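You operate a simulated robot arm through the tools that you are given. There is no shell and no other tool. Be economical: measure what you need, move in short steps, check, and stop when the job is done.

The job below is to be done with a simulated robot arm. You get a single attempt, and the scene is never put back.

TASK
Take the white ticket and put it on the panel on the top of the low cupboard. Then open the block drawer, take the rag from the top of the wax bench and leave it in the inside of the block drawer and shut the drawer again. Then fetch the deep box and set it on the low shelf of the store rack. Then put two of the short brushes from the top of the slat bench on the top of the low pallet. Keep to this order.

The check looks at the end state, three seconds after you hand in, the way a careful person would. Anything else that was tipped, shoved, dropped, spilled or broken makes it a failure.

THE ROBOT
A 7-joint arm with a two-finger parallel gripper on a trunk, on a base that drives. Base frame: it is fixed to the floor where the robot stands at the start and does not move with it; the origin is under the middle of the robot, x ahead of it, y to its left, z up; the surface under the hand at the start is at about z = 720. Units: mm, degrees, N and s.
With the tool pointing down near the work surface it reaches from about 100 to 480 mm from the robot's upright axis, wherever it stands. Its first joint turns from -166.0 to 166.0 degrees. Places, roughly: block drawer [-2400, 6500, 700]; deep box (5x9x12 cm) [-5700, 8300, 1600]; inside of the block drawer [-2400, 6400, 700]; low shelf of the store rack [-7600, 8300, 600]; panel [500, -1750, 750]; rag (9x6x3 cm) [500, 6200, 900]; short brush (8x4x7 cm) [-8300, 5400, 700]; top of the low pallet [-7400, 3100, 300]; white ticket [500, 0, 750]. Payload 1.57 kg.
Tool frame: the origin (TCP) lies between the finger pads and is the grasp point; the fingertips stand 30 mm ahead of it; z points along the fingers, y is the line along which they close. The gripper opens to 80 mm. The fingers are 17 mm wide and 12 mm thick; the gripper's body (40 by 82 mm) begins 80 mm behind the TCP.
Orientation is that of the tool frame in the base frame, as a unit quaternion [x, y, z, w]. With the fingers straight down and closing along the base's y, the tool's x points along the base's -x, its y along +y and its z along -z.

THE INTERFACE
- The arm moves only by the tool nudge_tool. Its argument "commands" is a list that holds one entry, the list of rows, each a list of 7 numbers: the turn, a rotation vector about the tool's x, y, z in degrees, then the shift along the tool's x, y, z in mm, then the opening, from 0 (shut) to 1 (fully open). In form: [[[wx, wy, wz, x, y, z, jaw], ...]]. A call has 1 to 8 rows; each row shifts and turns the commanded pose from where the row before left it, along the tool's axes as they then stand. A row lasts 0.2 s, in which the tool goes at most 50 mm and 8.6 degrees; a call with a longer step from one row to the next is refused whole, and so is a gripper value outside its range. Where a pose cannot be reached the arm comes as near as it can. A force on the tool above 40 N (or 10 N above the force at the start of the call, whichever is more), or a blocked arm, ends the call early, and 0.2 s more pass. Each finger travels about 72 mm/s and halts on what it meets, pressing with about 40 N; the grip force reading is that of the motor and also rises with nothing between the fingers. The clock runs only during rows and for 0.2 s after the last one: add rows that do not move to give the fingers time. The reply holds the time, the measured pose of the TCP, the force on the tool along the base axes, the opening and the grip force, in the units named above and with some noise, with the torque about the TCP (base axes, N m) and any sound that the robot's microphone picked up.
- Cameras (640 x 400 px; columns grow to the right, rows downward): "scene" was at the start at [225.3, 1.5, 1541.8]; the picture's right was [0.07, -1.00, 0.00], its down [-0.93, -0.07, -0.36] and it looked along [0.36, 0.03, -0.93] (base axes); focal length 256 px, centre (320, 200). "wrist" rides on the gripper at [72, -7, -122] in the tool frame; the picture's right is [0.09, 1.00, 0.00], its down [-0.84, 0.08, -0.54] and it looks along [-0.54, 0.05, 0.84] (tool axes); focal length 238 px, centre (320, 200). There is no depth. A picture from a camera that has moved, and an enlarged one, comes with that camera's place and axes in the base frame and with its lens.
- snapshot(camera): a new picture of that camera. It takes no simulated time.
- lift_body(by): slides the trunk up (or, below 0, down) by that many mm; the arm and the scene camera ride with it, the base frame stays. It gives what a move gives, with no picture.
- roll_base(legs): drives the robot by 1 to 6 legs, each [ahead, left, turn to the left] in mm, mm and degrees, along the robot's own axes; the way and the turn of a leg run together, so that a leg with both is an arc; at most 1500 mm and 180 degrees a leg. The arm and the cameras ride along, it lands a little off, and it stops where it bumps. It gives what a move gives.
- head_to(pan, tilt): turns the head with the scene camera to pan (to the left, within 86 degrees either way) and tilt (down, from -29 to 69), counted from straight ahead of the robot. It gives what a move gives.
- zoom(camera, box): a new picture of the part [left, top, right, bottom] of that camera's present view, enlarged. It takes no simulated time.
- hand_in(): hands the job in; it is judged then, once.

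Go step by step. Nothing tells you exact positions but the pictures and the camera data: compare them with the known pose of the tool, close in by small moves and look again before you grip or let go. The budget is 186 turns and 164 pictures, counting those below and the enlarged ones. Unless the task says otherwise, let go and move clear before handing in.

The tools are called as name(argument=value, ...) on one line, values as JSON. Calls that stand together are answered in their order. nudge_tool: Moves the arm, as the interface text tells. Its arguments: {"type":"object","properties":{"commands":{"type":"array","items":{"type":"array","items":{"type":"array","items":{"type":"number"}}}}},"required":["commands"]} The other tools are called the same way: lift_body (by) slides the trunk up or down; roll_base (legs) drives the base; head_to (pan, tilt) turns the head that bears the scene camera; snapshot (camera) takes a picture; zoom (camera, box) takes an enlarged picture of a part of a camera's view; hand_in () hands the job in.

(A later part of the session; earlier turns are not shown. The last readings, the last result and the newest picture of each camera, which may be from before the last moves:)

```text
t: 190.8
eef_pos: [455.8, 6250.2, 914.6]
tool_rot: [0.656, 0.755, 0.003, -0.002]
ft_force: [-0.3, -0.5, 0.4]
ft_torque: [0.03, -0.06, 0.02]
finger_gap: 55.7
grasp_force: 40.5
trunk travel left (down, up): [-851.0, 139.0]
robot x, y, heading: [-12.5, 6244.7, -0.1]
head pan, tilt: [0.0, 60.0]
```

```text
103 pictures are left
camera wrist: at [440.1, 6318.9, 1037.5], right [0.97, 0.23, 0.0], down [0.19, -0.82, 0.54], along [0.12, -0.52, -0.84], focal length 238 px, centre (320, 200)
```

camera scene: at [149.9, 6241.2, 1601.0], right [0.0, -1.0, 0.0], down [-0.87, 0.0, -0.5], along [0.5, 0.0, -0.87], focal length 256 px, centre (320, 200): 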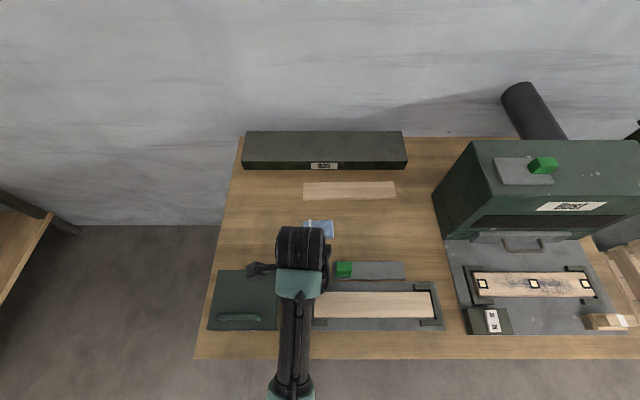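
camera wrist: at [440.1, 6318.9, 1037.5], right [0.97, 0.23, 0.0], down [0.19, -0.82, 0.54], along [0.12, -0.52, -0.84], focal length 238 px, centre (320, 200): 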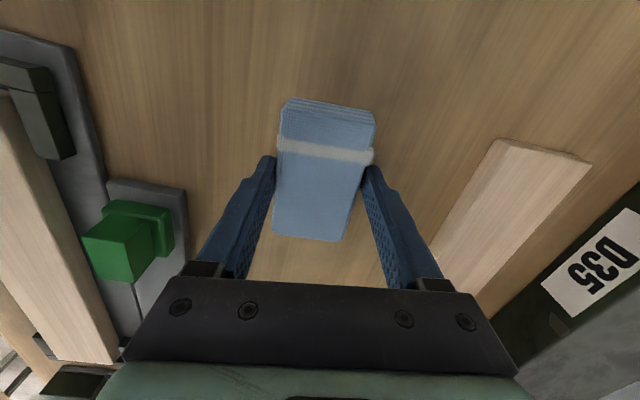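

Holding at 55.7 mm. Lifting, retracting and checking.

nudge_tool(commands=[[[0, 0, 0, 0, 0, -10, 0.4], [0, 0, 0, 0, 0, -40, 0.4], [0, 0, 0, 0, 0, -45, 0.4], [0, 0, 0, 0, 0, -45, 0.4], [0, 0, 0, 0, -45, 0, 0.4], [0, 0, 0, 0, -45, 0, 0.4], [0, 0, 0, 0, 0, 0, 0.4]]])

snapshot(camera="wrist")

```text
t: 192.4
eef_pos: [391.9, 6236.6, 1065.4]
tool_rot: [0.656, 0.755, 0.012, 0.009]
ft_force: [-0.4, -0.3, 0.1]
ft_torque: [0.02, -0.01, 0.02]
finger_gap: 55.6
grasp_force: 39.9
out of reach, approached as far as the arm can: row 6
trunk travel left (down, up): [-851.0, 139.0]
robot x, y, heading: [-13.2, 6243.3, -0.0]
head pan, tilt: [0.0, 60.0]
```

```text
102 pictures are left
camera wrist: at [373.8, 6306.2, 1187.3], right [0.97, 0.23, 0.03], down [0.18, -0.82, 0.54], along [0.15, -0.52, -0.84], focal length 238 px, centre (320, 200)
```

wrist: 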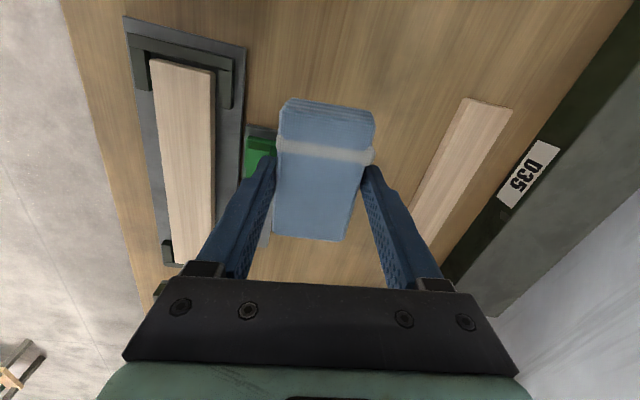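

The rag is held. The arm touched some limit in folding; I'll drive back first, then lower a bit to check it follows.

roll_base(legs=[[-710, 0, 0]])

nudge_tool(commands=[[[0, 0, 0, 0, 0, 30, 0.4], [0, 0, 0, 0, 0, 30, 0.4], [0, 0, 0, 0, 0, 0, 0.4]]])

```text
t: 196.3
eef_pos: [-317.8, 6237.4, 1064.3]
tool_rot: [0.655, 0.755, 0.012, 0.01]
ft_force: [0.3, -0.2, 0.2]
ft_torque: [-0.04, 0.02, 0.04]
finger_gap: 55.2
grasp_force: 40.0
trunk travel left (down, up): [-851.0, 139.0]
robot x, y, heading: [-720.1, 6245.7, 0.3]
head pan, tilt: [0.0, 60.0]
```

```text
t: 197.1
eef_pos: [-313.5, 6237.3, 1005.2]
tool_rot: [0.655, 0.755, 0.012, 0.009]
ft_force: [-0.3, -0.1, -0.3]
ft_torque: [0.0, 0.02, -0.04]
finger_gap: 55.0
grasp_force: 39.6
trunk travel left (down, up): [-851.0, 139.0]
robot x, y, heading: [-724.5, 6242.4, 0.2]
head pan, tilt: [0.0, 60.0]
```

The arm follows. Driving back to the drawer.

roll_base(legs=[[0, 985, 0], [0, 0, -90], [0, -1500, 0], [0, -140, 0]])

snapshot(camera="scene")

snapshot(camera="wrist")

```text
t: 214.0
eef_pos: [-2372.7, 6842.6, 1005.2]
tool_rot: [0.998, 0.065, 0.002, 0.015]
ft_force: [0.9, 0.5, -0.3]
ft_torque: [0.01, -0.02, 0.03]
finger_gap: 54.7
grasp_force: 40.4
trunk travel left (down, up): [-851.0, 139.0]
robot x, y, heading: [-2363.1, 7252.7, -90.7]
head pan, tilt: [0.0, 60.0]
```

```text
101 pictures are left
camera scene: at [-2363.9, 7011.1, 1600.9], right [-1.0, 0.01, 0.0], down [0.01, 0.87, -0.5], along [-0.01, -0.5, -0.87], focal length 256 px, centre (320, 200)
```

scene: 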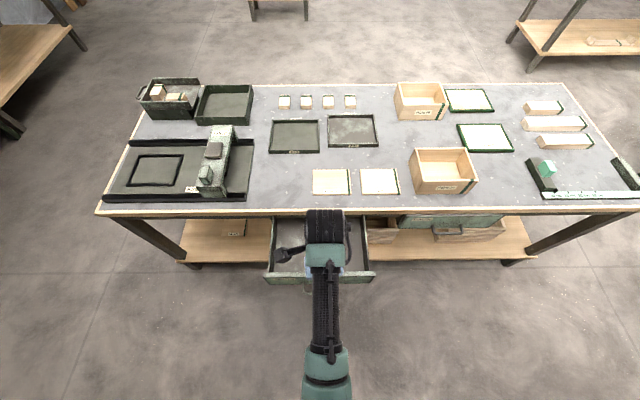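

```text
100 pictures are left
camera wrist: at [-2301.4, 6861.8, 1127.3], right [0.22, -0.98, 0.03], down [-0.82, -0.17, 0.54], along [-0.52, -0.14, -0.84], focal length 238 px, centre (320, 200)
```

wrist: 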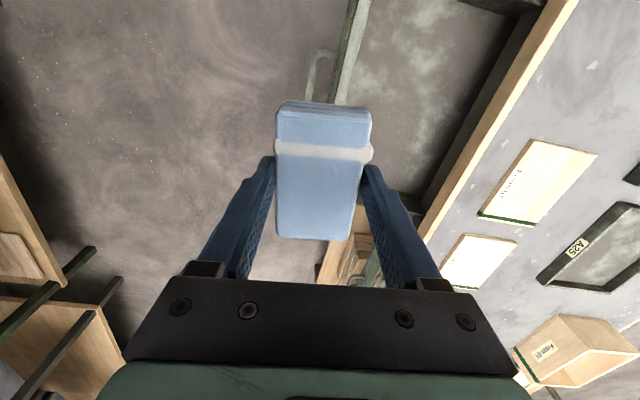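

Over the drawer now. Moving closer, lowering the trunk, straightening the yaw, then looking.

roll_base(legs=[[140, 0, 0]])

lift_body(by=-180)

nudge_tool(commands=[[[0, 0, 7.5, 0, 0, 0, 0.4], [0, 0, 0, 0, 0, 10, 0.4], [0, 0, 0, 0, 0, 0, 0.4]]])

snapshot(camera="wrist")

snapshot(camera="scene")

```text
t: 215.3
eef_pos: [-2373.5, 6704.2, 1005.7]
tool_rot: [0.998, 0.064, 0.003, 0.016]
ft_force: [-0.3, 1.1, -0.6]
ft_torque: [-0.01, -0.03, 0.0]
finger_gap: 54.6
grasp_force: 40.4
trunk travel left (down, up): [-851.0, 139.0]
robot x, y, heading: [-2362.7, 7110.7, -90.4]
head pan, tilt: [0.0, 60.0]
```

```text
t: 217.3
eef_pos: [-2373.1, 6703.0, 826.2]
tool_rot: [0.998, 0.065, 0.002, 0.015]
ft_force: [-0.1, -0.1, 0.6]
ft_torque: [-0.02, 0.01, 0.0]
finger_gap: 54.5
grasp_force: 40.3
trunk travel left (down, up): [-671.0, 319.0]
robot x, y, heading: [-2365.3, 7111.8, -90.4]
head pan, tilt: [0.0, 60.0]
```

```text
t: 218.1
eef_pos: [-2373.4, 6702.6, 815.4]
tool_rot: [1.0, -0.001, 0.003, 0.016]
ft_force: [-0.2, 0.5, -1.1]
ft_torque: [0.02, 0.03, 0.01]
finger_gap: 54.4
grasp_force: 40.1
trunk travel left (down, up): [-671.0, 319.0]
robot x, y, heading: [-2361.2, 7112.6, -90.5]
head pan, tilt: [0.0, 60.0]
```

```text
99 pictures are left
camera wrist: at [-2301.7, 6712.8, 937.2], right [0.09, -1.0, 0.03], down [-0.84, -0.06, 0.54], along [-0.54, -0.08, -0.84], focal length 238 px, centre (320, 200)
```

wrist: 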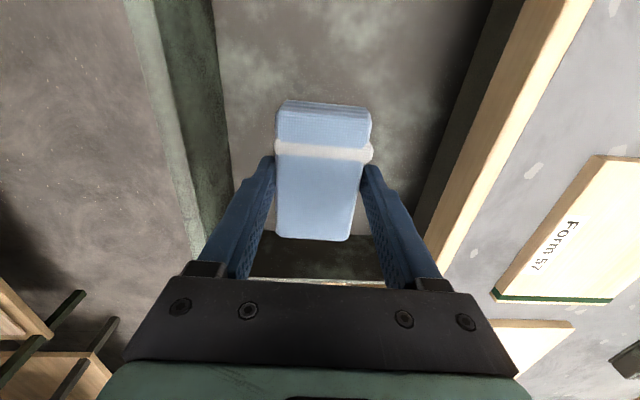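

```text
98 pictures are left
camera scene: at [-2365.8, 6871.5, 1420.9], right [-1.0, 0.01, 0.0], down [0.01, 0.87, -0.5], along [-0.01, -0.5, -0.87], focal length 256 px, centre (320, 200)
```

scene: 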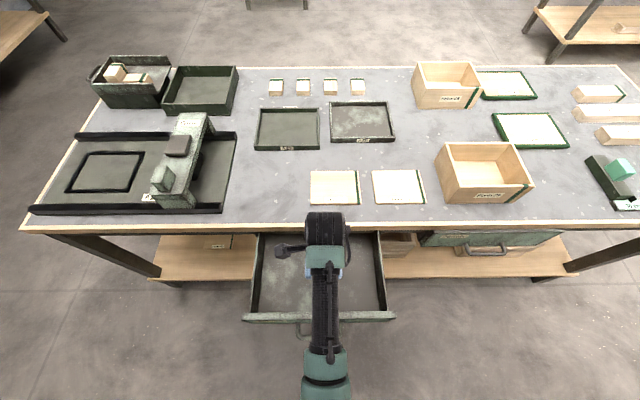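

Clear. Shifting 12 mm inward and descending into the drawer.

nudge_tool(commands=[[[0, 0, 0, 0, 12, 20, 0.4], [0, 0, 0, 0, 0, 30, 0.4], [0, 0, 0, 0, 0, 30, 0.4], [0, 0, 0, 0, 0, 10, 0.4], [0, 0, 0, 0, 0, 0, 0.4]]])

snapshot(camera="wrist")

```text
t: 219.3
eef_pos: [-2373.1, 6687.5, 725.5]
tool_rot: [1.0, -0.001, 0.003, 0.016]
ft_force: [0.5, 0.3, 0.4]
ft_torque: [-0.02, -0.01, 0.01]
finger_gap: 54.8
grasp_force: 39.8
trunk travel left (down, up): [-671.0, 319.0]
robot x, y, heading: [-2362.5, 7109.0, -90.6]
head pan, tilt: [0.0, 60.0]
```

```text
97 pictures are left
camera wrist: at [-2301.6, 6696.9, 848.1], right [0.09, -1.0, 0.03], down [-0.84, -0.06, 0.54], along [-0.54, -0.08, -0.84], focal length 238 px, centre (320, 200)
```

wrist: 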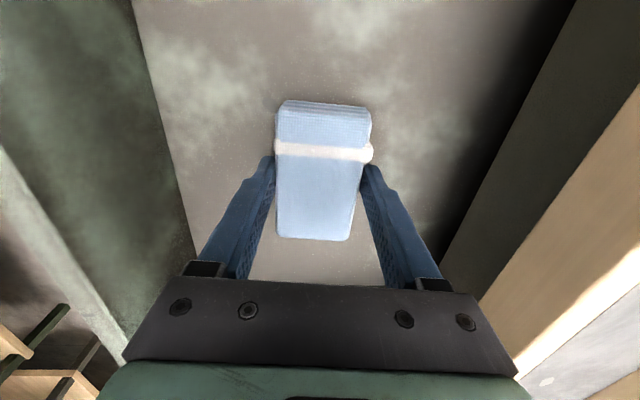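

nudge_tool(commands=[[[0, 0, 0, 0, 0, 8, 0.4], [0, 0, 0, 0, 0, 4, 0.4], [0, 0, 0, 0, 0, 4, 0.4], [0, 0, 0, 0, 0, 4, 0.4], [0, 0, 0, 0, 0, 0, 0.4]]])

```text
t: 220.5
eef_pos: [-2371.9, 6687.9, 707.5]
tool_rot: [1.0, -0.002, 0.002, 0.017]
ft_force: [1.2, 1.5, 7.2]
ft_torque: [0.23, -0.17, 0.01]
finger_gap: 54.6
grasp_force: 40.1
trunk travel left (down, up): [-671.0, 319.0]
robot x, y, heading: [-2364.2, 7111.5, -90.5]
head pan, tilt: [0.0, 60.0]
```

Light contact with the drawer floor. Releasing and rising.

nudge_tool(commands=[[[0, 0, 0, 0, 0, 0, 0.8], [0, 0, 0, 0, 0, 0, 0.95], [0, 0, 0, 0, 0, 0, 0.95], [0, 0, 0, 0, 0, -15, 0.95], [0, 0, 0, 0, 0, -40, 0.95], [0, 0, 0, 0, 0, -45, 0.95], [0, 0, 0, 0, 0, -45, 0.95], [0, 0, 0, 0, 0, 0, 0.95]]])

snapshot(camera="wrist")

```text
t: 222.3
eef_pos: [-2374.1, 6691.6, 848.7]
tool_rot: [1.0, 0.0, 0.001, 0.016]
ft_force: [0.5, -0.9, 0.0]
ft_torque: [-0.01, 0.0, 0.03]
finger_gap: 76.2
grasp_force: 0.0
trunk travel left (down, up): [-671.0, 319.0]
robot x, y, heading: [-2364.3, 7110.1, -90.7]
head pan, tilt: [0.0, 60.0]
```

```text
96 pictures are left
camera wrist: at [-2302.1, 6701.6, 972.1], right [0.09, -1.0, 0.03], down [-0.84, -0.06, 0.54], along [-0.54, -0.07, -0.84], focal length 238 px, centre (320, 200)
```

wrist: 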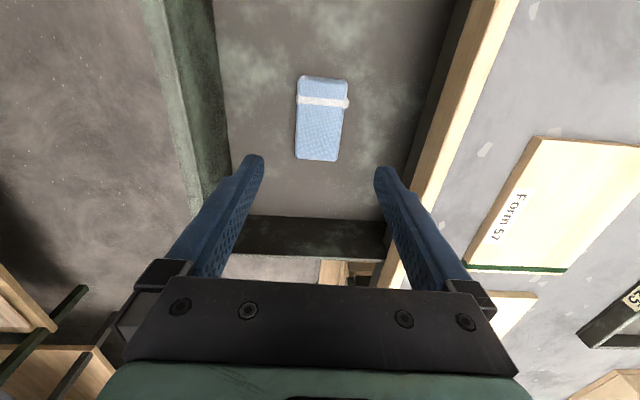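

The rag lies flat in the drawer. Now backing off, closing the fingers, and lowering in front of the handle to push it shut.

roll_base(legs=[[-255, 0, 0.6]])

nudge_tool(commands=[[[0, 0, 0, 6, 0, 40, 0.5], [0, 0, 0, 0, 0, 40, 0.2], [0, 0, 0, 0, 0, 40, 0], [0, 0, 0, 0, 0, 26, 0], [0, 0, 0, 0, 0, 0, 0], [0, 0, 0, 0, 0, 0, 0]]])

snapshot(camera="wrist")

snapshot(camera="scene")

```text
t: 224.2
eef_pos: [-2369.1, 6948.1, 850.4]
tool_rot: [1.0, 0.004, 0.003, 0.016]
ft_force: [0.3, -0.4, -0.2]
ft_torque: [0.01, 0.02, 0.01]
finger_gap: 76.0
grasp_force: 0.0
trunk travel left (down, up): [-671.0, 319.0]
robot x, y, heading: [-2363.6, 7365.8, -90.4]
head pan, tilt: [0.0, 60.0]
```

```text
t: 225.6
eef_pos: [-2362.4, 6943.0, 703.1]
tool_rot: [1.0, 0.005, 0.003, 0.016]
ft_force: [-0.5, -0.3, -1.1]
ft_torque: [0.04, 0.03, -0.02]
finger_gap: 0.2
grasp_force: 21.1
trunk travel left (down, up): [-671.0, 319.0]
robot x, y, heading: [-2362.1, 7366.2, -90.1]
head pan, tilt: [0.0, 60.0]
```

```text
95 pictures are left
camera wrist: at [-2290.1, 6954.2, 824.9], right [0.1, -0.99, 0.03], down [-0.84, -0.07, 0.54], along [-0.53, -0.08, -0.84], focal length 238 px, centre (320, 200)
```

wrist: 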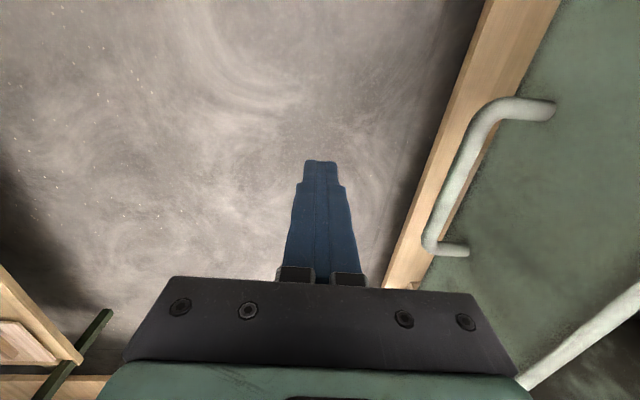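

```text
94 pictures are left
camera scene: at [-2361.9, 7127.7, 1420.9], right [-1.0, 0.0, 0.0], down [0.0, 0.87, -0.5], along [0.0, -0.5, -0.87], focal length 256 px, centre (320, 200)
```

scene: 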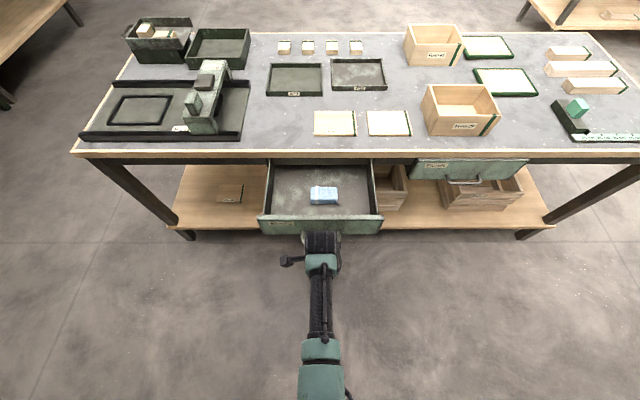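

Rag sits in the drawer, and the fingertips are at handle height. Pushing by driving forward.

roll_base(legs=[[255, 0, 0]])

snapshot(camera="scene")

snapshot(camera="wrist")

```text
t: 227.4
eef_pos: [-2361.9, 6689.5, 703.1]
tool_rot: [1.0, 0.005, 0.003, 0.016]
ft_force: [-0.4, -0.5, 0.4]
ft_torque: [0.01, -0.03, 0.0]
finger_gap: 0.0
grasp_force: 21.2
trunk travel left (down, up): [-671.0, 319.0]
robot x, y, heading: [-2357.9, 7110.5, -90.2]
head pan, tilt: [0.0, 60.0]
```

```text
93 pictures are left
camera scene: at [-2361.4, 6872.8, 1420.7], right [-1.0, 0.0, 0.0], down [0.0, 0.87, -0.5], along [0.0, -0.5, -0.87], focal length 256 px, centre (320, 200)
```

scene: 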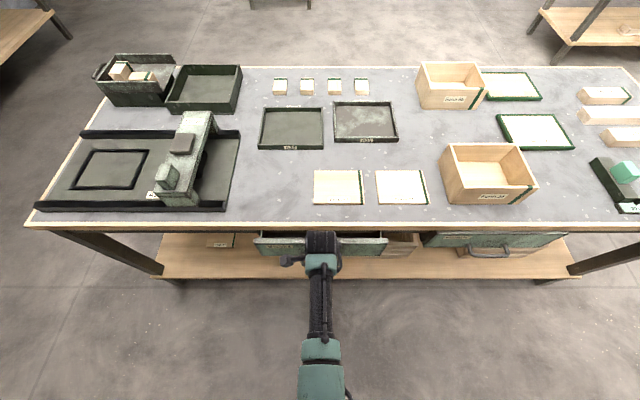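

```text
92 pictures are left
camera wrist: at [-2289.1, 6699.8, 824.9], right [0.1, -0.99, 0.03], down [-0.84, -0.07, 0.54], along [-0.53, -0.08, -0.84], focal length 238 px, centre (320, 200)
```

wrist: 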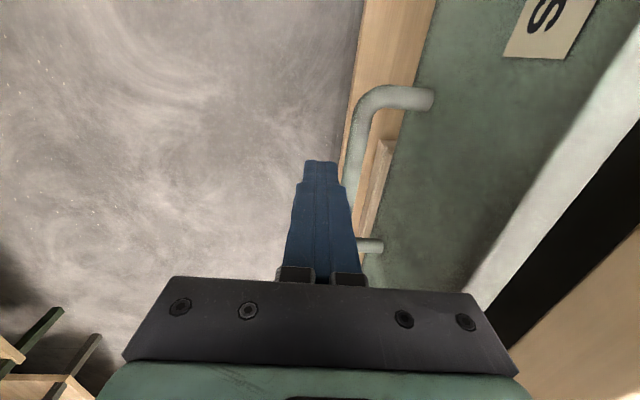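

Nearly shut, about 30 mm left. Pushing on in small arm steps.

nudge_tool(commands=[[[0, 0, 0, 0, 10, 0, 0], [0, 0, 0, 0, 10, 0, 0], [0, 0, 0, 0, 6, 0, 0], [0, 0, 0, 0, 4, 0, 0], [0, 0, 0, 0, 3, 0, 0], [0, 0, 0, 0, 0, 0, 0]]])

snapshot(camera="scene")

```text
t: 228.8
eef_pos: [-2360.0, 6656.8, 703.2]
tool_rot: [1.0, 0.006, 0.001, 0.015]
ft_force: [0.4, 3.2, -0.4]
ft_torque: [0.04, -0.03, 0.02]
finger_gap: 0.0
grasp_force: 21.1
trunk travel left (down, up): [-671.0, 319.0]
robot x, y, heading: [-2360.1, 7114.4, -89.5]
head pan, tilt: [0.0, 60.0]
```

```text
91 pictures are left
camera scene: at [-2361.3, 6873.6, 1420.9], right [-1.0, 0.0, 0.0], down [0.0, 0.87, -0.5], along [0.0, -0.5, -0.87], focal length 256 px, centre (320, 200)
```

scene: 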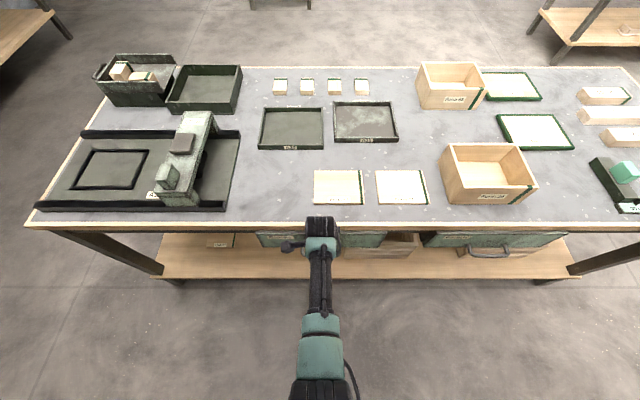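

nudge_tool(commands=[[[0, 0, 0, 0, 3, 0, 0], [0, 0, 0, 0, 3, 0, 0], [0, 0, 0, 0, 3, 0, 0], [0, 0, 0, 0, 0, 0, 0]]])

zoom(camera="scene", box=[230, 200, 590, 290])

```text
t: 229.7
eef_pos: [-2360.6, 6657.2, 700.8]
tool_rot: [1.0, 0.007, 0.003, 0.002]
ft_force: [0.5, 10.1, 8.2]
ft_torque: [0.1, 0.01, 0.05]
finger_gap: 0.0
grasp_force: 21.7
trunk travel left (down, up): [-671.0, 319.0]
robot x, y, heading: [-2361.2, 7115.4, -90.0]
head pan, tilt: [0.0, 60.0]
stopped in row 4: the force on the tool passed its limit at 41 N (the readings are from after the stop); the commanded pose is now the measured one
```

```text
1.78 times, centred on (410, 245) of scene
camera zoom: at [-2361.5, 6873.3, 1420.6], right [-1.0, 0.0, 0.0], down [0.0, 0.87, -0.5], along [0.0, -0.5, -0.87], focal length 454 px, centre (160, 120)
```

zoom: 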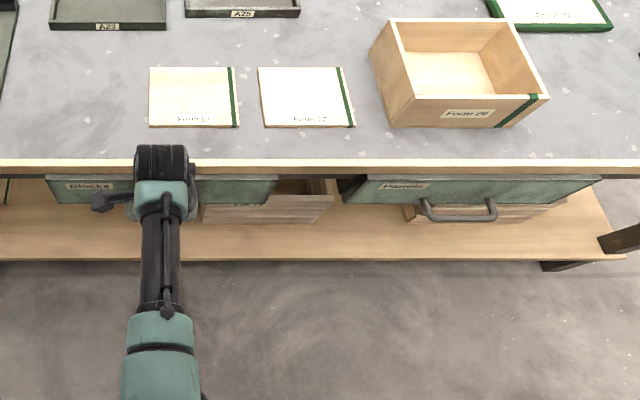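

The drawer hits its stop, flush with its neighbour. Backing off and verifying.

roll_base(legs=[[-250, 0, 0]])

zoom(camera="scene", box=[200, 120, 560, 260])

head_to(pan=80, tilt=15)

head_to(pan=-86, tilt=15)

snapshot(camera="scene")

```text
t: 231.5
eef_pos: [-2360.1, 6905.4, 702.4]
tool_rot: [1.0, 0.005, 0.003, 0.005]
ft_force: [-0.9, -1.1, -1.0]
ft_torque: [-0.01, -0.01, -0.02]
finger_gap: 0.1
grasp_force: 21.5
trunk travel left (down, up): [-671.0, 319.0]
robot x, y, heading: [-2360.0, 7362.1, -90.2]
head pan, tilt: [0.0, 60.0]
```

```text
1.78 times, centred on (380, 190) of scene
camera zoom: at [-2361.7, 7125.9, 1421.0], right [-1.0, 0.0, 0.0], down [0.0, 0.87, -0.5], along [0.0, -0.5, -0.87], focal length 454 px, centre (213, 218)
```

zoom: 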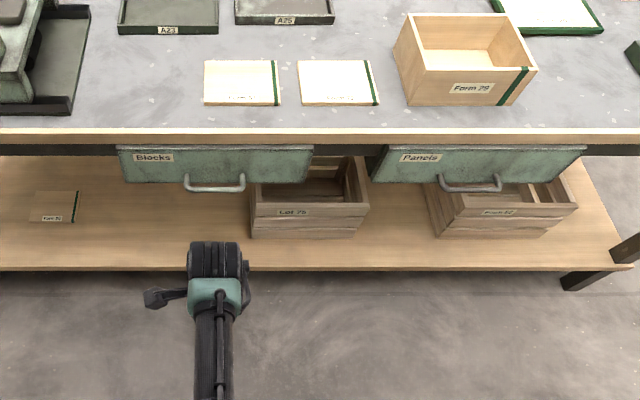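

```text
t: 233.0
eef_pos: [-2360.5, 6907.1, 701.6]
tool_rot: [1.0, 0.005, 0.002, 0.006]
ft_force: [-0.1, 0.0, -0.1]
ft_torque: [0.02, -0.01, 0.0]
finger_gap: 0.0
grasp_force: 21.4
trunk travel left (down, up): [-671.0, 319.0]
robot x, y, heading: [-2361.8, 7366.0, -90.0]
head pan, tilt: [80.0, 15.0]
```

```text
t: 235.6
eef_pos: [-2359.2, 6906.3, 702.0]
tool_rot: [1.0, 0.005, 0.003, 0.007]
ft_force: [-0.4, 0.6, -0.1]
ft_torque: [0.04, -0.02, 0.0]
finger_gap: 0.0
grasp_force: 21.7
trunk travel left (down, up): [-671.0, 319.0]
robot x, y, heading: [-2361.4, 7364.2, -89.5]
head pan, tilt: [-85.9, 15.0]
```

```text
88 pictures are left
camera scene: at [-2454.9, 7185.2, 1487.2], right [-0.07, 1.0, 0.0], down [0.26, 0.02, -0.97], along [-0.96, -0.07, -0.26], focal length 256 px, centre (320, 200)
```

scene: 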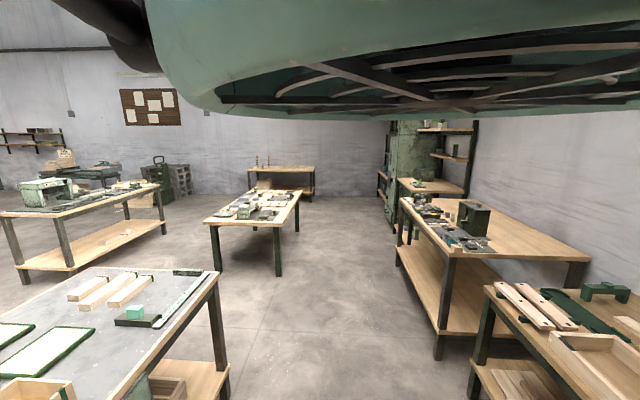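

The drawer is shut flush. Next, the deep box near (-5700, 8300, 1600) on the north wall. Raising the trunk, turning west and driving.

lift_body(by=300)

roll_base(legs=[[0, 0, -90], [1300, 0, 0]])

head_to(pan=-35, tilt=10)

snapshot(camera="scene")

```text
t: 238.6
eef_pos: [-2360.5, 6904.4, 1002.1]
tool_rot: [1.0, 0.005, 0.002, 0.005]
ft_force: [-0.3, -0.2, 0.0]
ft_torque: [-0.02, 0.04, 0.0]
finger_gap: 0.2
grasp_force: 21.3
trunk travel left (down, up): [-971.0, 19.0]
robot x, y, heading: [-2361.1, 7363.0, -89.8]
head pan, tilt: [-85.9, 15.0]
```

```text
t: 248.9
eef_pos: [-4117.6, 7373.4, 1002.2]
tool_rot: [0.71, -0.705, -0.001, 0.006]
ft_force: [-0.6, -0.1, 0.6]
ft_torque: [0.02, 0.02, 0.0]
finger_gap: 0.1
grasp_force: 21.2
trunk travel left (down, up): [-971.0, 19.0]
robot x, y, heading: [-3658.2, 7370.2, 179.6]
head pan, tilt: [-85.9, 15.0]
```

```text
t: 250.1
eef_pos: [-4118.4, 7373.1, 1001.5]
tool_rot: [0.709, -0.705, -0.001, 0.005]
ft_force: [0.2, -0.1, -0.2]
ft_torque: [-0.01, 0.02, -0.02]
finger_gap: 0.0
grasp_force: 21.8
trunk travel left (down, up): [-971.0, 19.0]
robot x, y, heading: [-3659.7, 7371.4, 179.7]
head pan, tilt: [-35.0, 10.0]
```

```text
87 pictures are left
camera scene: at [-3905.9, 7423.2, 1795.3], right [0.58, 0.82, 0.0], down [0.14, -0.1, -0.98], along [-0.8, 0.57, -0.17], focal length 256 px, centre (320, 200)
```

scene: 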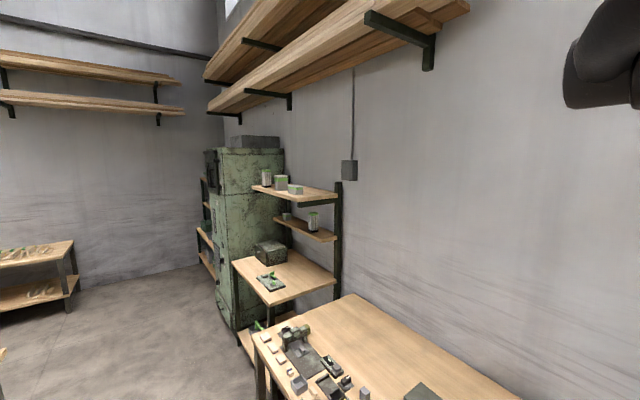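

There's an upper shelf with a can, a green-white box and a pale box. Zooming.

zoom(camera="scene", box=[180, 130, 360, 330])

zoom(camera="scene", box=[240, 150, 345, 250])

```text
2.00 times, centred on (270, 230) of scene
camera zoom: at [-3905.9, 7423.2, 1795.3], right [0.58, 0.82, 0.0], down [0.14, -0.1, -0.98], along [-0.8, 0.57, -0.17], focal length 511 px, centre (420, 140)
```

zoom: 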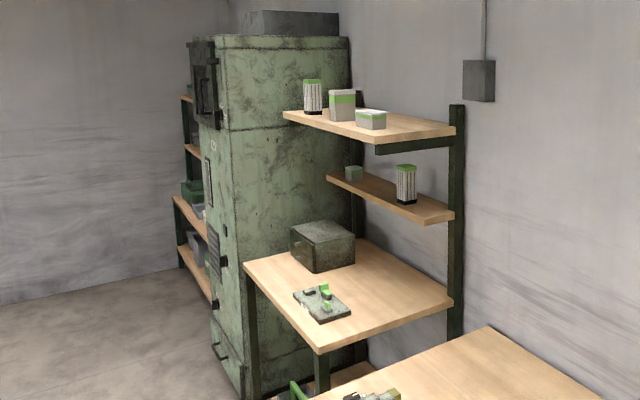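

```text
4.00 times, centred on (292, 200) of scene
camera zoom: at [-3905.9, 7423.2, 1795.3], right [0.58, 0.82, 0.0], down [0.14, -0.1, -0.98], along [-0.8, 0.57, -0.17], focal length 1022 px, centre (430, 200)
```

zoom: 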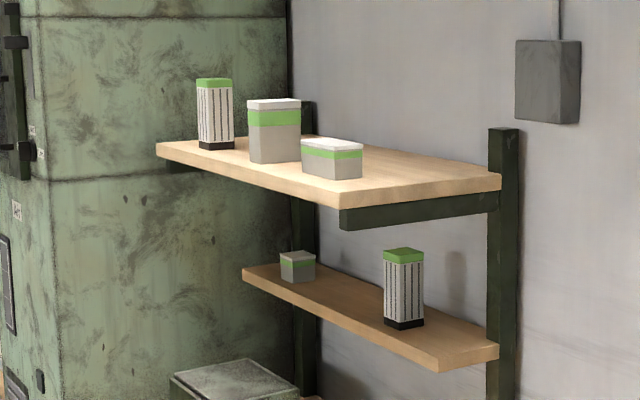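

The deep box is likely the taller middle one, near (-5650, 8300), shelf z ≈ 1540. Bench front below at y ≈ 7986. Driving in front of it and facing north.

roll_base(legs=[[1000, 0, 0], [990, 0, 0], [0, 0, -90]])

head_to(pan=0, tilt=12)

snapshot(camera="scene")

```text
t: 263.8
eef_pos: [-5663.0, 7825.5, 1001.0]
tool_rot: [-0.014, 1.0, 0.006, -0.004]
ft_force: [0.7, -0.2, -0.8]
ft_torque: [0.0, -0.01, 0.0]
finger_gap: 0.1
grasp_force: 20.1
trunk travel left (down, up): [-971.0, 19.0]
robot x, y, heading: [-5653.6, 7368.1, 91.2]
head pan, tilt: [-35.0, 10.0]
```

```text
t: 264.8
eef_pos: [-5663.1, 7826.0, 1000.4]
tool_rot: [-0.014, 1.0, 0.005, -0.002]
ft_force: [0.1, 0.8, -0.2]
ft_torque: [0.02, 0.04, -0.03]
finger_gap: 0.0
grasp_force: 20.7
trunk travel left (down, up): [-971.0, 19.0]
robot x, y, heading: [-5653.3, 7368.5, 91.1]
head pan, tilt: [0.0, 12.0]
```

```text
84 pictures are left
camera scene: at [-5659.2, 7627.8, 1792.1], right [1.0, 0.02, 0.0], down [0.0, -0.21, -0.98], along [-0.02, 0.98, -0.21], focal length 256 px, centre (320, 200)
```

scene: 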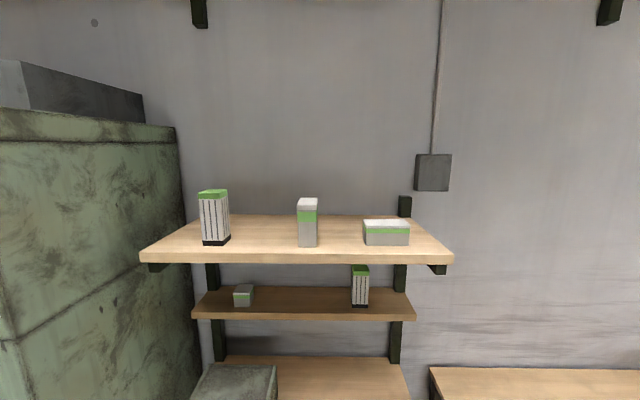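

The narrow 5 cm side faces me. Zooming to measure.

zoom(camera="scene", box=[260, 180, 360, 270])

```text
4.44 times, centred on (310, 225) of scene
camera zoom: at [-5659.2, 7627.8, 1792.1], right [1.0, 0.02, 0.0], down [0.0, -0.21, -0.98], along [-0.02, 0.98, -0.21], focal length 1135 px, centre (364, 89)
```

zoom: 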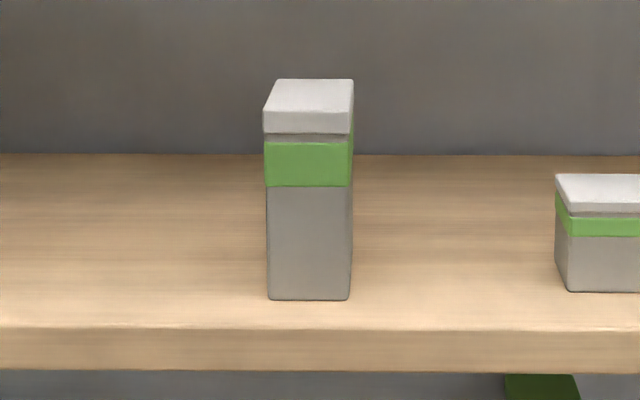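

Deep box: x ≈ -5705, front face y ≈ 8280, z 1518–1638; shelf edge y ≈ 8241. I'll grip it from the front with a horizontal tool, so I turn the wrist back -90° while rising.

nudge_tool(commands=[[[0, 0, -8.5, 0, 0, -25, 0.5], [0, 0, -8.5, 0, 0, -25, 1], [0, 0, -8.5, 0, 0, -25, 1], [0, 0, -8.5, 0, 0, -25, 1], [0, 0, -8.5, 0, 0, -25, 1], [0, 0, -8.5, 0, 0, -25, 1], [0, 0, -8.5, 0, 0, -25, 1], [0, 0, -8.5, 0, 0, -25, 1]]])

nudge_tool(commands=[[[0, 0, -8.5, 0, 0, -10, 1], [0, 0, -8.5, 0, 0, -10, 1], [0, 0, -5, 0, 0, -10, 1], [0, 0, 0, 0, 0, 0, 1]]])

```text
t: 266.6
eef_pos: [-5663.9, 7831.5, 1203.7]
tool_rot: [-0.56, 0.828, 0.018, 0.003]
ft_force: [0.1, -0.2, -0.3]
ft_torque: [0.01, 0.06, 0.03]
finger_gap: 79.8
grasp_force: 0.1
out of reach, approached as far as the arm can: row 8
trunk travel left (down, up): [-971.0, 19.0]
robot x, y, heading: [-5653.1, 7367.5, 91.0]
head pan, tilt: [0.0, 12.0]
```

```text
t: 267.6
eef_pos: [-5660.6, 7824.1, 1231.2]
tool_rot: [0.717, -0.697, -0.006, -0.001]
ft_force: [0.3, 0.2, 0.7]
ft_torque: [-0.01, 0.01, 0.0]
finger_gap: 80.0
grasp_force: 0.0
trunk travel left (down, up): [-971.0, 19.0]
robot x, y, heading: [-5655.6, 7364.8, 90.8]
head pan, tilt: [0.0, 12.0]
```

Now pitching the tool forward.

nudge_tool(commands=[[[0, -8.5, 0, 0, 0, 0, 1], [0, -8.5, 0, 0, 0, 0, 1], [0, -8.5, 0, 0, 0, 0, 1], [0, -8.5, 0, 0, 0, 0, 1], [0, -8.5, 0, 0, 0, 0, 1], [0, 0, 0, 0, 0, 0, 1]]])

```text
t: 269.0
eef_pos: [-5659.7, 7824.6, 1230.6]
tool_rot: [0.666, -0.649, -0.265, -0.255]
ft_force: [-0.4, 0.0, 0.2]
ft_torque: [-0.01, -0.02, 0.04]
finger_gap: 80.1
grasp_force: 0.1
trunk travel left (down, up): [-971.0, 19.0]
robot x, y, heading: [-5654.1, 7367.7, 91.2]
head pan, tilt: [0.0, 12.0]
```

nudge_tool(commands=[[[0, -8.5, 0, 0, 0, 0, 1], [0, -8.5, 0, 0, 0, 0, 1], [0, -8.5, 0, 0, 0, 0, 1], [0, -8.5, 0, 0, 0, 0, 1], [0, -8.5, 0, 0, 0, 0, 1], [0, 0, 0, 0, 0, 0, 1]]])

snapshot(camera="wrist")

```text
t: 270.4
eef_pos: [-5660.0, 7822.6, 1232.0]
tool_rot: [0.524, -0.513, -0.489, -0.473]
ft_force: [-0.7, 0.0, -0.3]
ft_torque: [-0.02, -0.02, -0.01]
finger_gap: 80.0
grasp_force: 0.0
trunk travel left (down, up): [-971.0, 19.0]
robot x, y, heading: [-5652.5, 7368.5, 91.0]
head pan, tilt: [0.0, 12.0]
```

```text
82 pictures are left
camera wrist: at [-5650.0, 7695.9, 1169.2], right [-1.0, -0.03, -0.09], down [-0.06, -0.48, 0.88], along [-0.07, 0.88, 0.47], focal length 238 px, centre (320, 200)
```

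wrist: 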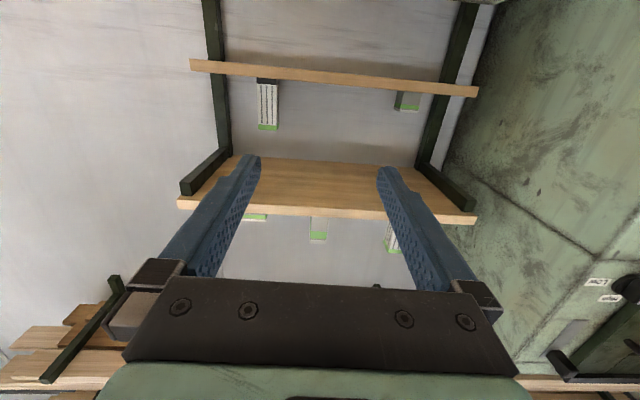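

Tool is horizontal. Raising to about 1590 in front of the shelf.

nudge_tool(commands=[[[0, 0, 0, -45, 0, -3, 1], [0, 0, 0, -45, 0, -3, 1], [0, 0, 0, -45, 0, -3, 1], [0, 0, 0, -45, 0, -3, 1], [0, 0, 0, -45, 0, -3, 1], [0, 0, 0, -45, 0, -3, 1], [0, 0, 0, -45, 0, -3, 1], [0, 0, 0, -40, 0, -3, 1]]])

snapshot(camera="wrist")

snapshot(camera="scene")

```text
t: 272.2
eef_pos: [-5658.9, 7882.4, 1565.5]
tool_rot: [0.525, -0.513, -0.489, -0.472]
ft_force: [0.2, 0.0, -0.1]
ft_torque: [-0.01, 0.01, 0.0]
finger_gap: 80.2
grasp_force: 0.1
out of reach, approached as far as the arm can: row 5, 6, 7, 8
trunk travel left (down, up): [-971.0, 19.0]
robot x, y, heading: [-5652.3, 7365.6, 91.1]
head pan, tilt: [0.0, 12.0]
```

```text
81 pictures are left
camera wrist: at [-5647.7, 7754.2, 1503.0], right [-1.0, -0.03, -0.09], down [-0.06, -0.48, 0.88], along [-0.07, 0.88, 0.47], focal length 238 px, centre (320, 200)
```

wrist: 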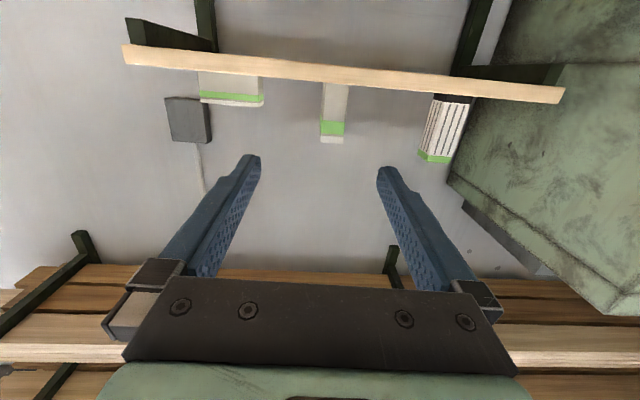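

```text
80 pictures are left
camera scene: at [-5659.2, 7628.7, 1791.9], right [1.0, 0.02, 0.0], down [0.0, -0.21, -0.98], along [-0.02, 0.98, -0.21], focal length 256 px, centre (320, 200)
```

scene: 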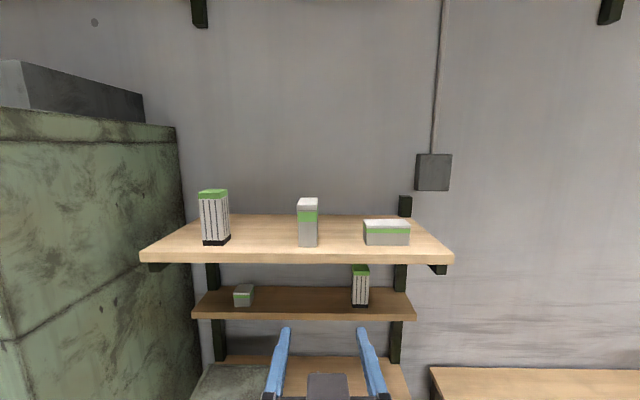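

The arm was limited by being too folded; extending a bit outward should settle it.

nudge_tool(commands=[[[0, 0, 0, 0, 0, 35, 1], [0, 0, 0, 0, 0, 35, 1], [0, 0, 0, 0, 0, 0, 1]]])

```text
t: 273.0
eef_pos: [-5660.2, 7949.7, 1560.6]
tool_rot: [0.524, -0.512, -0.489, -0.473]
ft_force: [0.6, -0.1, -0.1]
ft_torque: [0.03, 0.01, -0.01]
finger_gap: 80.2
grasp_force: 0.0
trunk travel left (down, up): [-971.0, 19.0]
robot x, y, heading: [-5650.6, 7371.3, 90.8]
head pan, tilt: [0.0, 12.0]
```

Good, it follows exactly again. Raising 25 mm, shifting 45 mm toward the box, and driving 200 mm closer for a check.

nudge_tool(commands=[[[0, 0, 0, -13, 22, 0, 1], [0, 0, 0, -13, 22, 0, 1], [0, 0, 0, 0, 0, 0, 1]]])

roll_base(legs=[[200, 0, -0.9]])

snapshot(camera="wrist")

snapshot(camera="scene")

```text
t: 273.8
eef_pos: [-5703.6, 7951.8, 1585.9]
tool_rot: [0.525, -0.512, -0.49, -0.471]
ft_force: [-0.1, -0.6, -0.8]
ft_torque: [0.0, 0.01, 0.03]
finger_gap: 79.9
grasp_force: 0.1
trunk travel left (down, up): [-971.0, 19.0]
robot x, y, heading: [-5659.6, 7366.4, 90.9]
head pan, tilt: [0.0, 12.0]
```

```text
t: 275.4
eef_pos: [-5697.3, 8148.8, 1585.4]
tool_rot: [0.521, -0.517, -0.485, -0.476]
ft_force: [0.6, -0.1, 0.8]
ft_torque: [-0.01, -0.04, 0.0]
finger_gap: 80.0
grasp_force: 0.2
trunk travel left (down, up): [-971.0, 19.0]
robot x, y, heading: [-5657.4, 7567.5, 90.2]
head pan, tilt: [0.0, 12.0]
```

```text
79 pictures are left
camera wrist: at [-5688.4, 8021.4, 1523.2], right [-1.0, -0.02, -0.09], down [-0.07, -0.48, 0.88], along [-0.06, 0.88, 0.48], focal length 238 px, centre (320, 200)
```

wrist: 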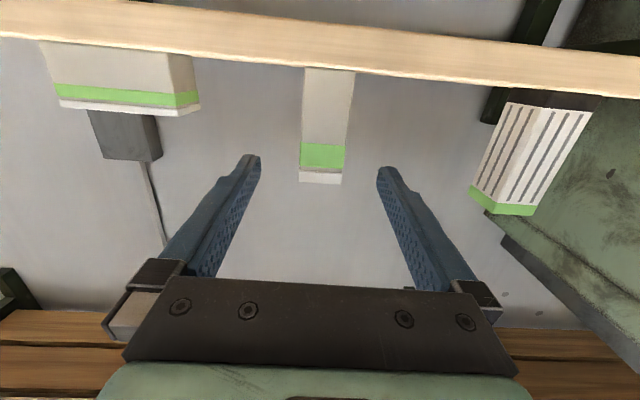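

```text
78 pictures are left
camera scene: at [-5657.5, 7824.5, 1792.3], right [1.0, 0.0, 0.0], down [0.0, -0.21, -0.98], along [0.0, 0.98, -0.21], focal length 256 px, centre (320, 200)
```

scene: 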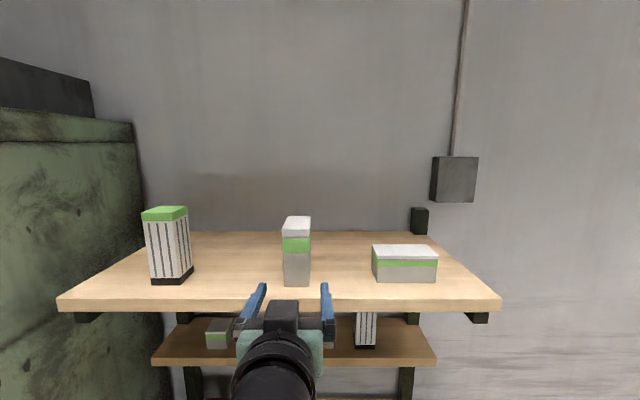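

Box front at y ≈ 8287, x ≈ -5703; alignment within 5 mm. Driving 125 mm closer and checking.

nudge_tool(commands=[[[0, 0, 0, 0, 4, 0, 1], [0, 0, 0, 0, 0, 0, 1]]])

roll_base(legs=[[125, 0, 0]])

snapshot(camera="wrist")

snapshot(camera="scene")

```text
t: 276.0
eef_pos: [-5700.9, 8150.5, 1585.8]
tool_rot: [0.521, -0.517, -0.485, -0.476]
ft_force: [-1.1, 0.2, 0.6]
ft_torque: [0.01, 0.01, 0.01]
finger_gap: 79.9
grasp_force: 0.1
trunk travel left (down, up): [-971.0, 19.0]
robot x, y, heading: [-5655.9, 7568.1, 90.3]
head pan, tilt: [0.0, 12.0]
```

```text
t: 277.3
eef_pos: [-5702.0, 8272.6, 1584.7]
tool_rot: [0.521, -0.516, -0.486, -0.476]
ft_force: [0.1, 0.0, -0.3]
ft_torque: [-0.01, 0.01, 0.02]
finger_gap: 79.9
grasp_force: 0.0
trunk travel left (down, up): [-971.0, 19.0]
robot x, y, heading: [-5654.3, 7691.4, 90.2]
head pan, tilt: [0.0, 12.0]
```

```text
77 pictures are left
camera wrist: at [-5692.8, 8145.7, 1523.6], right [-1.0, -0.02, -0.09], down [-0.07, -0.48, 0.88], along [-0.06, 0.88, 0.48], focal length 238 px, centre (320, 200)
```

wrist: 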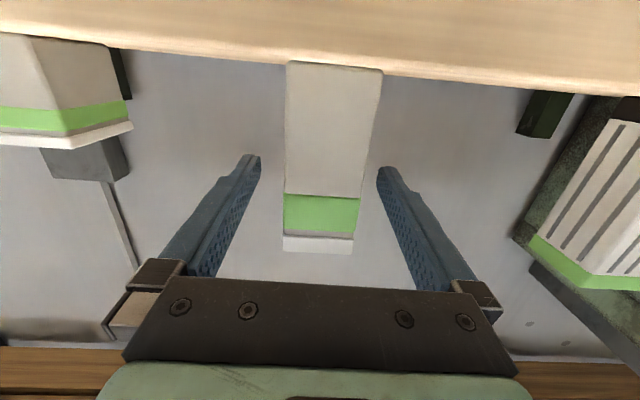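

```text
76 pictures are left
camera scene: at [-5657.9, 7948.6, 1792.4], right [1.0, 0.0, 0.0], down [0.0, -0.21, -0.98], along [0.0, 0.98, -0.21], focal length 256 px, centre (320, 200)
```

scene: 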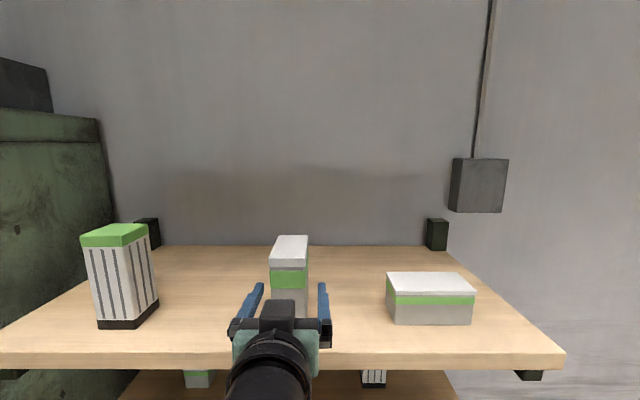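

Lined up. Advancing the last 43 mm and closing.

roll_base(legs=[[43, 0, 0]])

snapshot(camera="wrist")

```text
t: 278.2
eef_pos: [-5702.4, 8311.8, 1587.2]
tool_rot: [0.519, -0.515, -0.487, -0.477]
ft_force: [-0.2, -0.5, 0.4]
ft_torque: [0.01, 0.03, -0.03]
finger_gap: 80.3
grasp_force: 0.1
trunk travel left (down, up): [-971.0, 19.0]
robot x, y, heading: [-5650.8, 7734.1, 90.2]
head pan, tilt: [0.0, 12.0]
```

```text
75 pictures are left
camera wrist: at [-5692.8, 8185.7, 1524.8], right [-1.0, -0.02, -0.09], down [-0.07, -0.48, 0.87], along [-0.06, 0.88, 0.48], focal length 238 px, centre (320, 200)
```

wrist: 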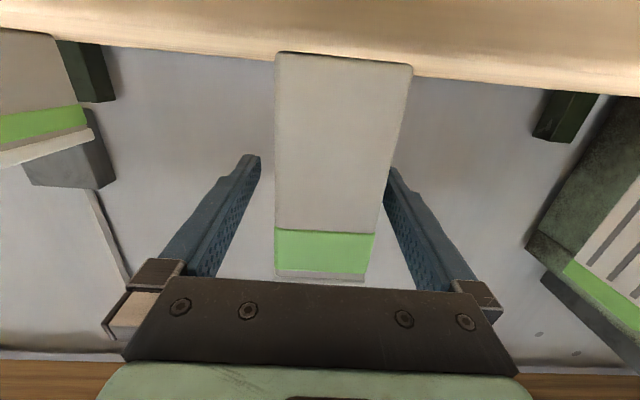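

Box is ~5 mm toward one finger; shifting to centre and closing.

nudge_tool(commands=[[[0, 0, 0, 0, 5, 0, 1], [0, 0, 0, 0, 0, 0, 0.8], [0, 0, 0, 0, 0, 0, 0.5], [0, 0, 0, 0, 0, 0, 0.4], [0, 0, 0, 0, 0, 0, 0.4]]])

snapshot(camera="wrist")

```text
t: 279.4
eef_pos: [-5707.3, 8317.2, 1585.6]
tool_rot: [0.52, -0.516, -0.486, -0.476]
ft_force: [0.1, 3.1, 7.1]
ft_torque: [0.15, -0.15, -0.01]
finger_gap: 49.7
grasp_force: 40.3
trunk travel left (down, up): [-971.0, 19.0]
robot x, y, heading: [-5655.9, 7731.2, 90.4]
head pan, tilt: [0.0, 12.0]
```

```text
74 pictures are left
camera wrist: at [-5697.7, 8190.3, 1524.1], right [-1.0, -0.02, -0.09], down [-0.07, -0.48, 0.87], along [-0.06, 0.88, 0.48], focal length 238 px, centre (320, 200)
```

wrist: 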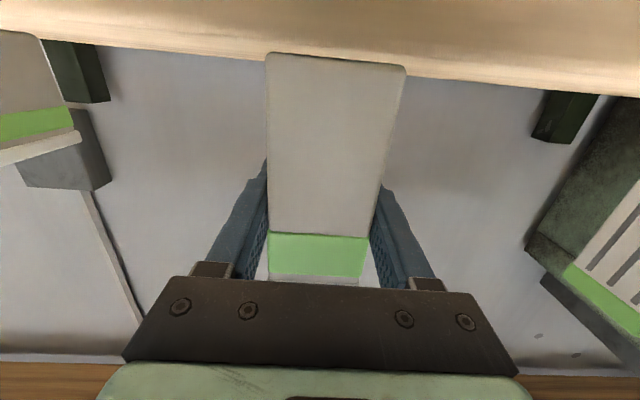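

Gripped at 49.7 mm. Lifting with the trunk and backing out.

lift_body(by=18)

nudge_tool(commands=[[[0, 0, 0, -10, 0, 0, 0.4], [0, 0, 0, 0, 0, 0, 0.4]]])

snapshot(camera="scene")

```text
t: 280.0
eef_pos: [-5705.5, 8318.2, 1603.1]
tool_rot: [0.521, -0.518, -0.484, -0.476]
ft_force: [-0.8, -0.6, -2.4]
ft_torque: [-0.05, -0.02, -0.02]
finger_gap: 49.8
grasp_force: 40.1
trunk travel left (down, up): [-989.0, 1.0]
robot x, y, heading: [-5654.8, 7732.6, 90.1]
head pan, tilt: [0.0, 12.0]
```

```text
t: 280.6
eef_pos: [-5706.6, 8318.6, 1614.3]
tool_rot: [0.521, -0.517, -0.485, -0.476]
ft_force: [0.2, 0.2, -3.0]
ft_torque: [0.01, 0.02, 0.05]
finger_gap: 49.7
grasp_force: 39.9
trunk travel left (down, up): [-989.0, 1.0]
robot x, y, heading: [-5657.8, 7733.0, 90.1]
head pan, tilt: [0.0, 12.0]
```

```text
73 pictures are left
camera scene: at [-5658.0, 7993.7, 1810.0], right [1.0, 0.0, 0.0], down [0.0, -0.21, -0.98], along [0.0, 0.98, -0.21], focal length 256 px, centre (320, 200)
```

scene: 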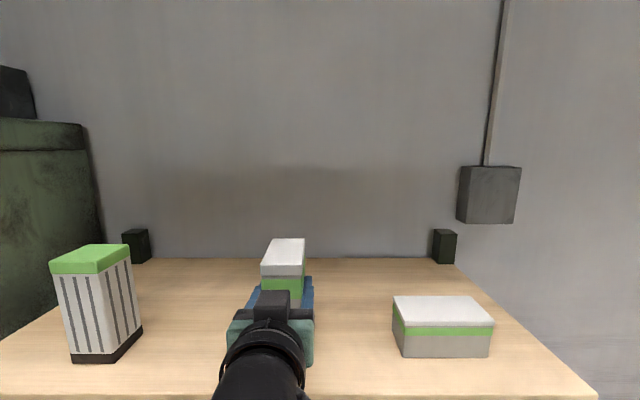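

The box is clear of the shelf. Backing out and driving west toward the store rack.

roll_base(legs=[[-480, 0, 0]])

lift_body(by=-400)

head_to(pan=50, tilt=20)

snapshot(camera="scene")

```text
t: 283.5
eef_pos: [-5705.1, 7837.7, 1613.4]
tool_rot: [0.521, -0.516, -0.485, -0.476]
ft_force: [0.0, 0.1, -2.7]
ft_torque: [-0.03, -0.02, 0.0]
finger_gap: 49.7
grasp_force: 40.3
trunk travel left (down, up): [-989.0, 1.0]
robot x, y, heading: [-5657.6, 7252.9, 90.6]
head pan, tilt: [0.0, 12.0]
```

```text
t: 287.3
eef_pos: [-5705.5, 7837.1, 1214.0]
tool_rot: [0.521, -0.517, -0.485, -0.476]
ft_force: [-0.9, -2.1, -3.4]
ft_torque: [-0.02, 0.05, 0.03]
finger_gap: 49.9
grasp_force: 40.1
trunk travel left (down, up): [-589.0, 401.0]
robot x, y, heading: [-5655.8, 7252.3, 90.3]
head pan, tilt: [0.0, 12.0]
```

```text
t: 288.5
eef_pos: [-5704.9, 7837.1, 1212.8]
tool_rot: [0.521, -0.518, -0.484, -0.476]
ft_force: [0.1, 0.2, -2.9]
ft_torque: [-0.05, -0.01, 0.02]
finger_gap: 49.8
grasp_force: 40.3
trunk travel left (down, up): [-589.0, 401.0]
robot x, y, heading: [-5648.1, 7249.9, 90.3]
head pan, tilt: [50.0, 20.0]
```

```text
72 pictures are left
camera scene: at [-5727.8, 7477.9, 1397.0], right [0.64, 0.77, 0.0], down [0.26, -0.22, -0.94], along [-0.72, 0.6, -0.34], focal length 256 px, centre (320, 200)
```

scene: 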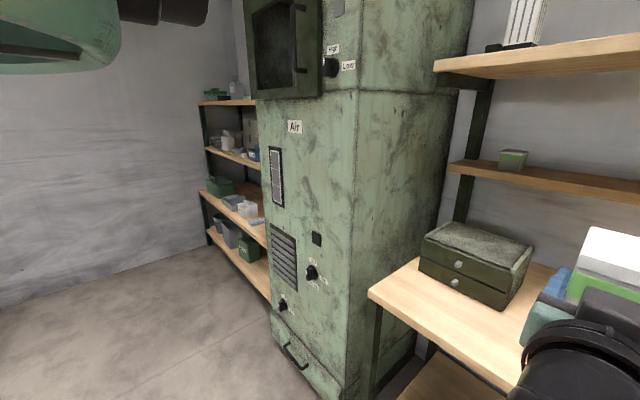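

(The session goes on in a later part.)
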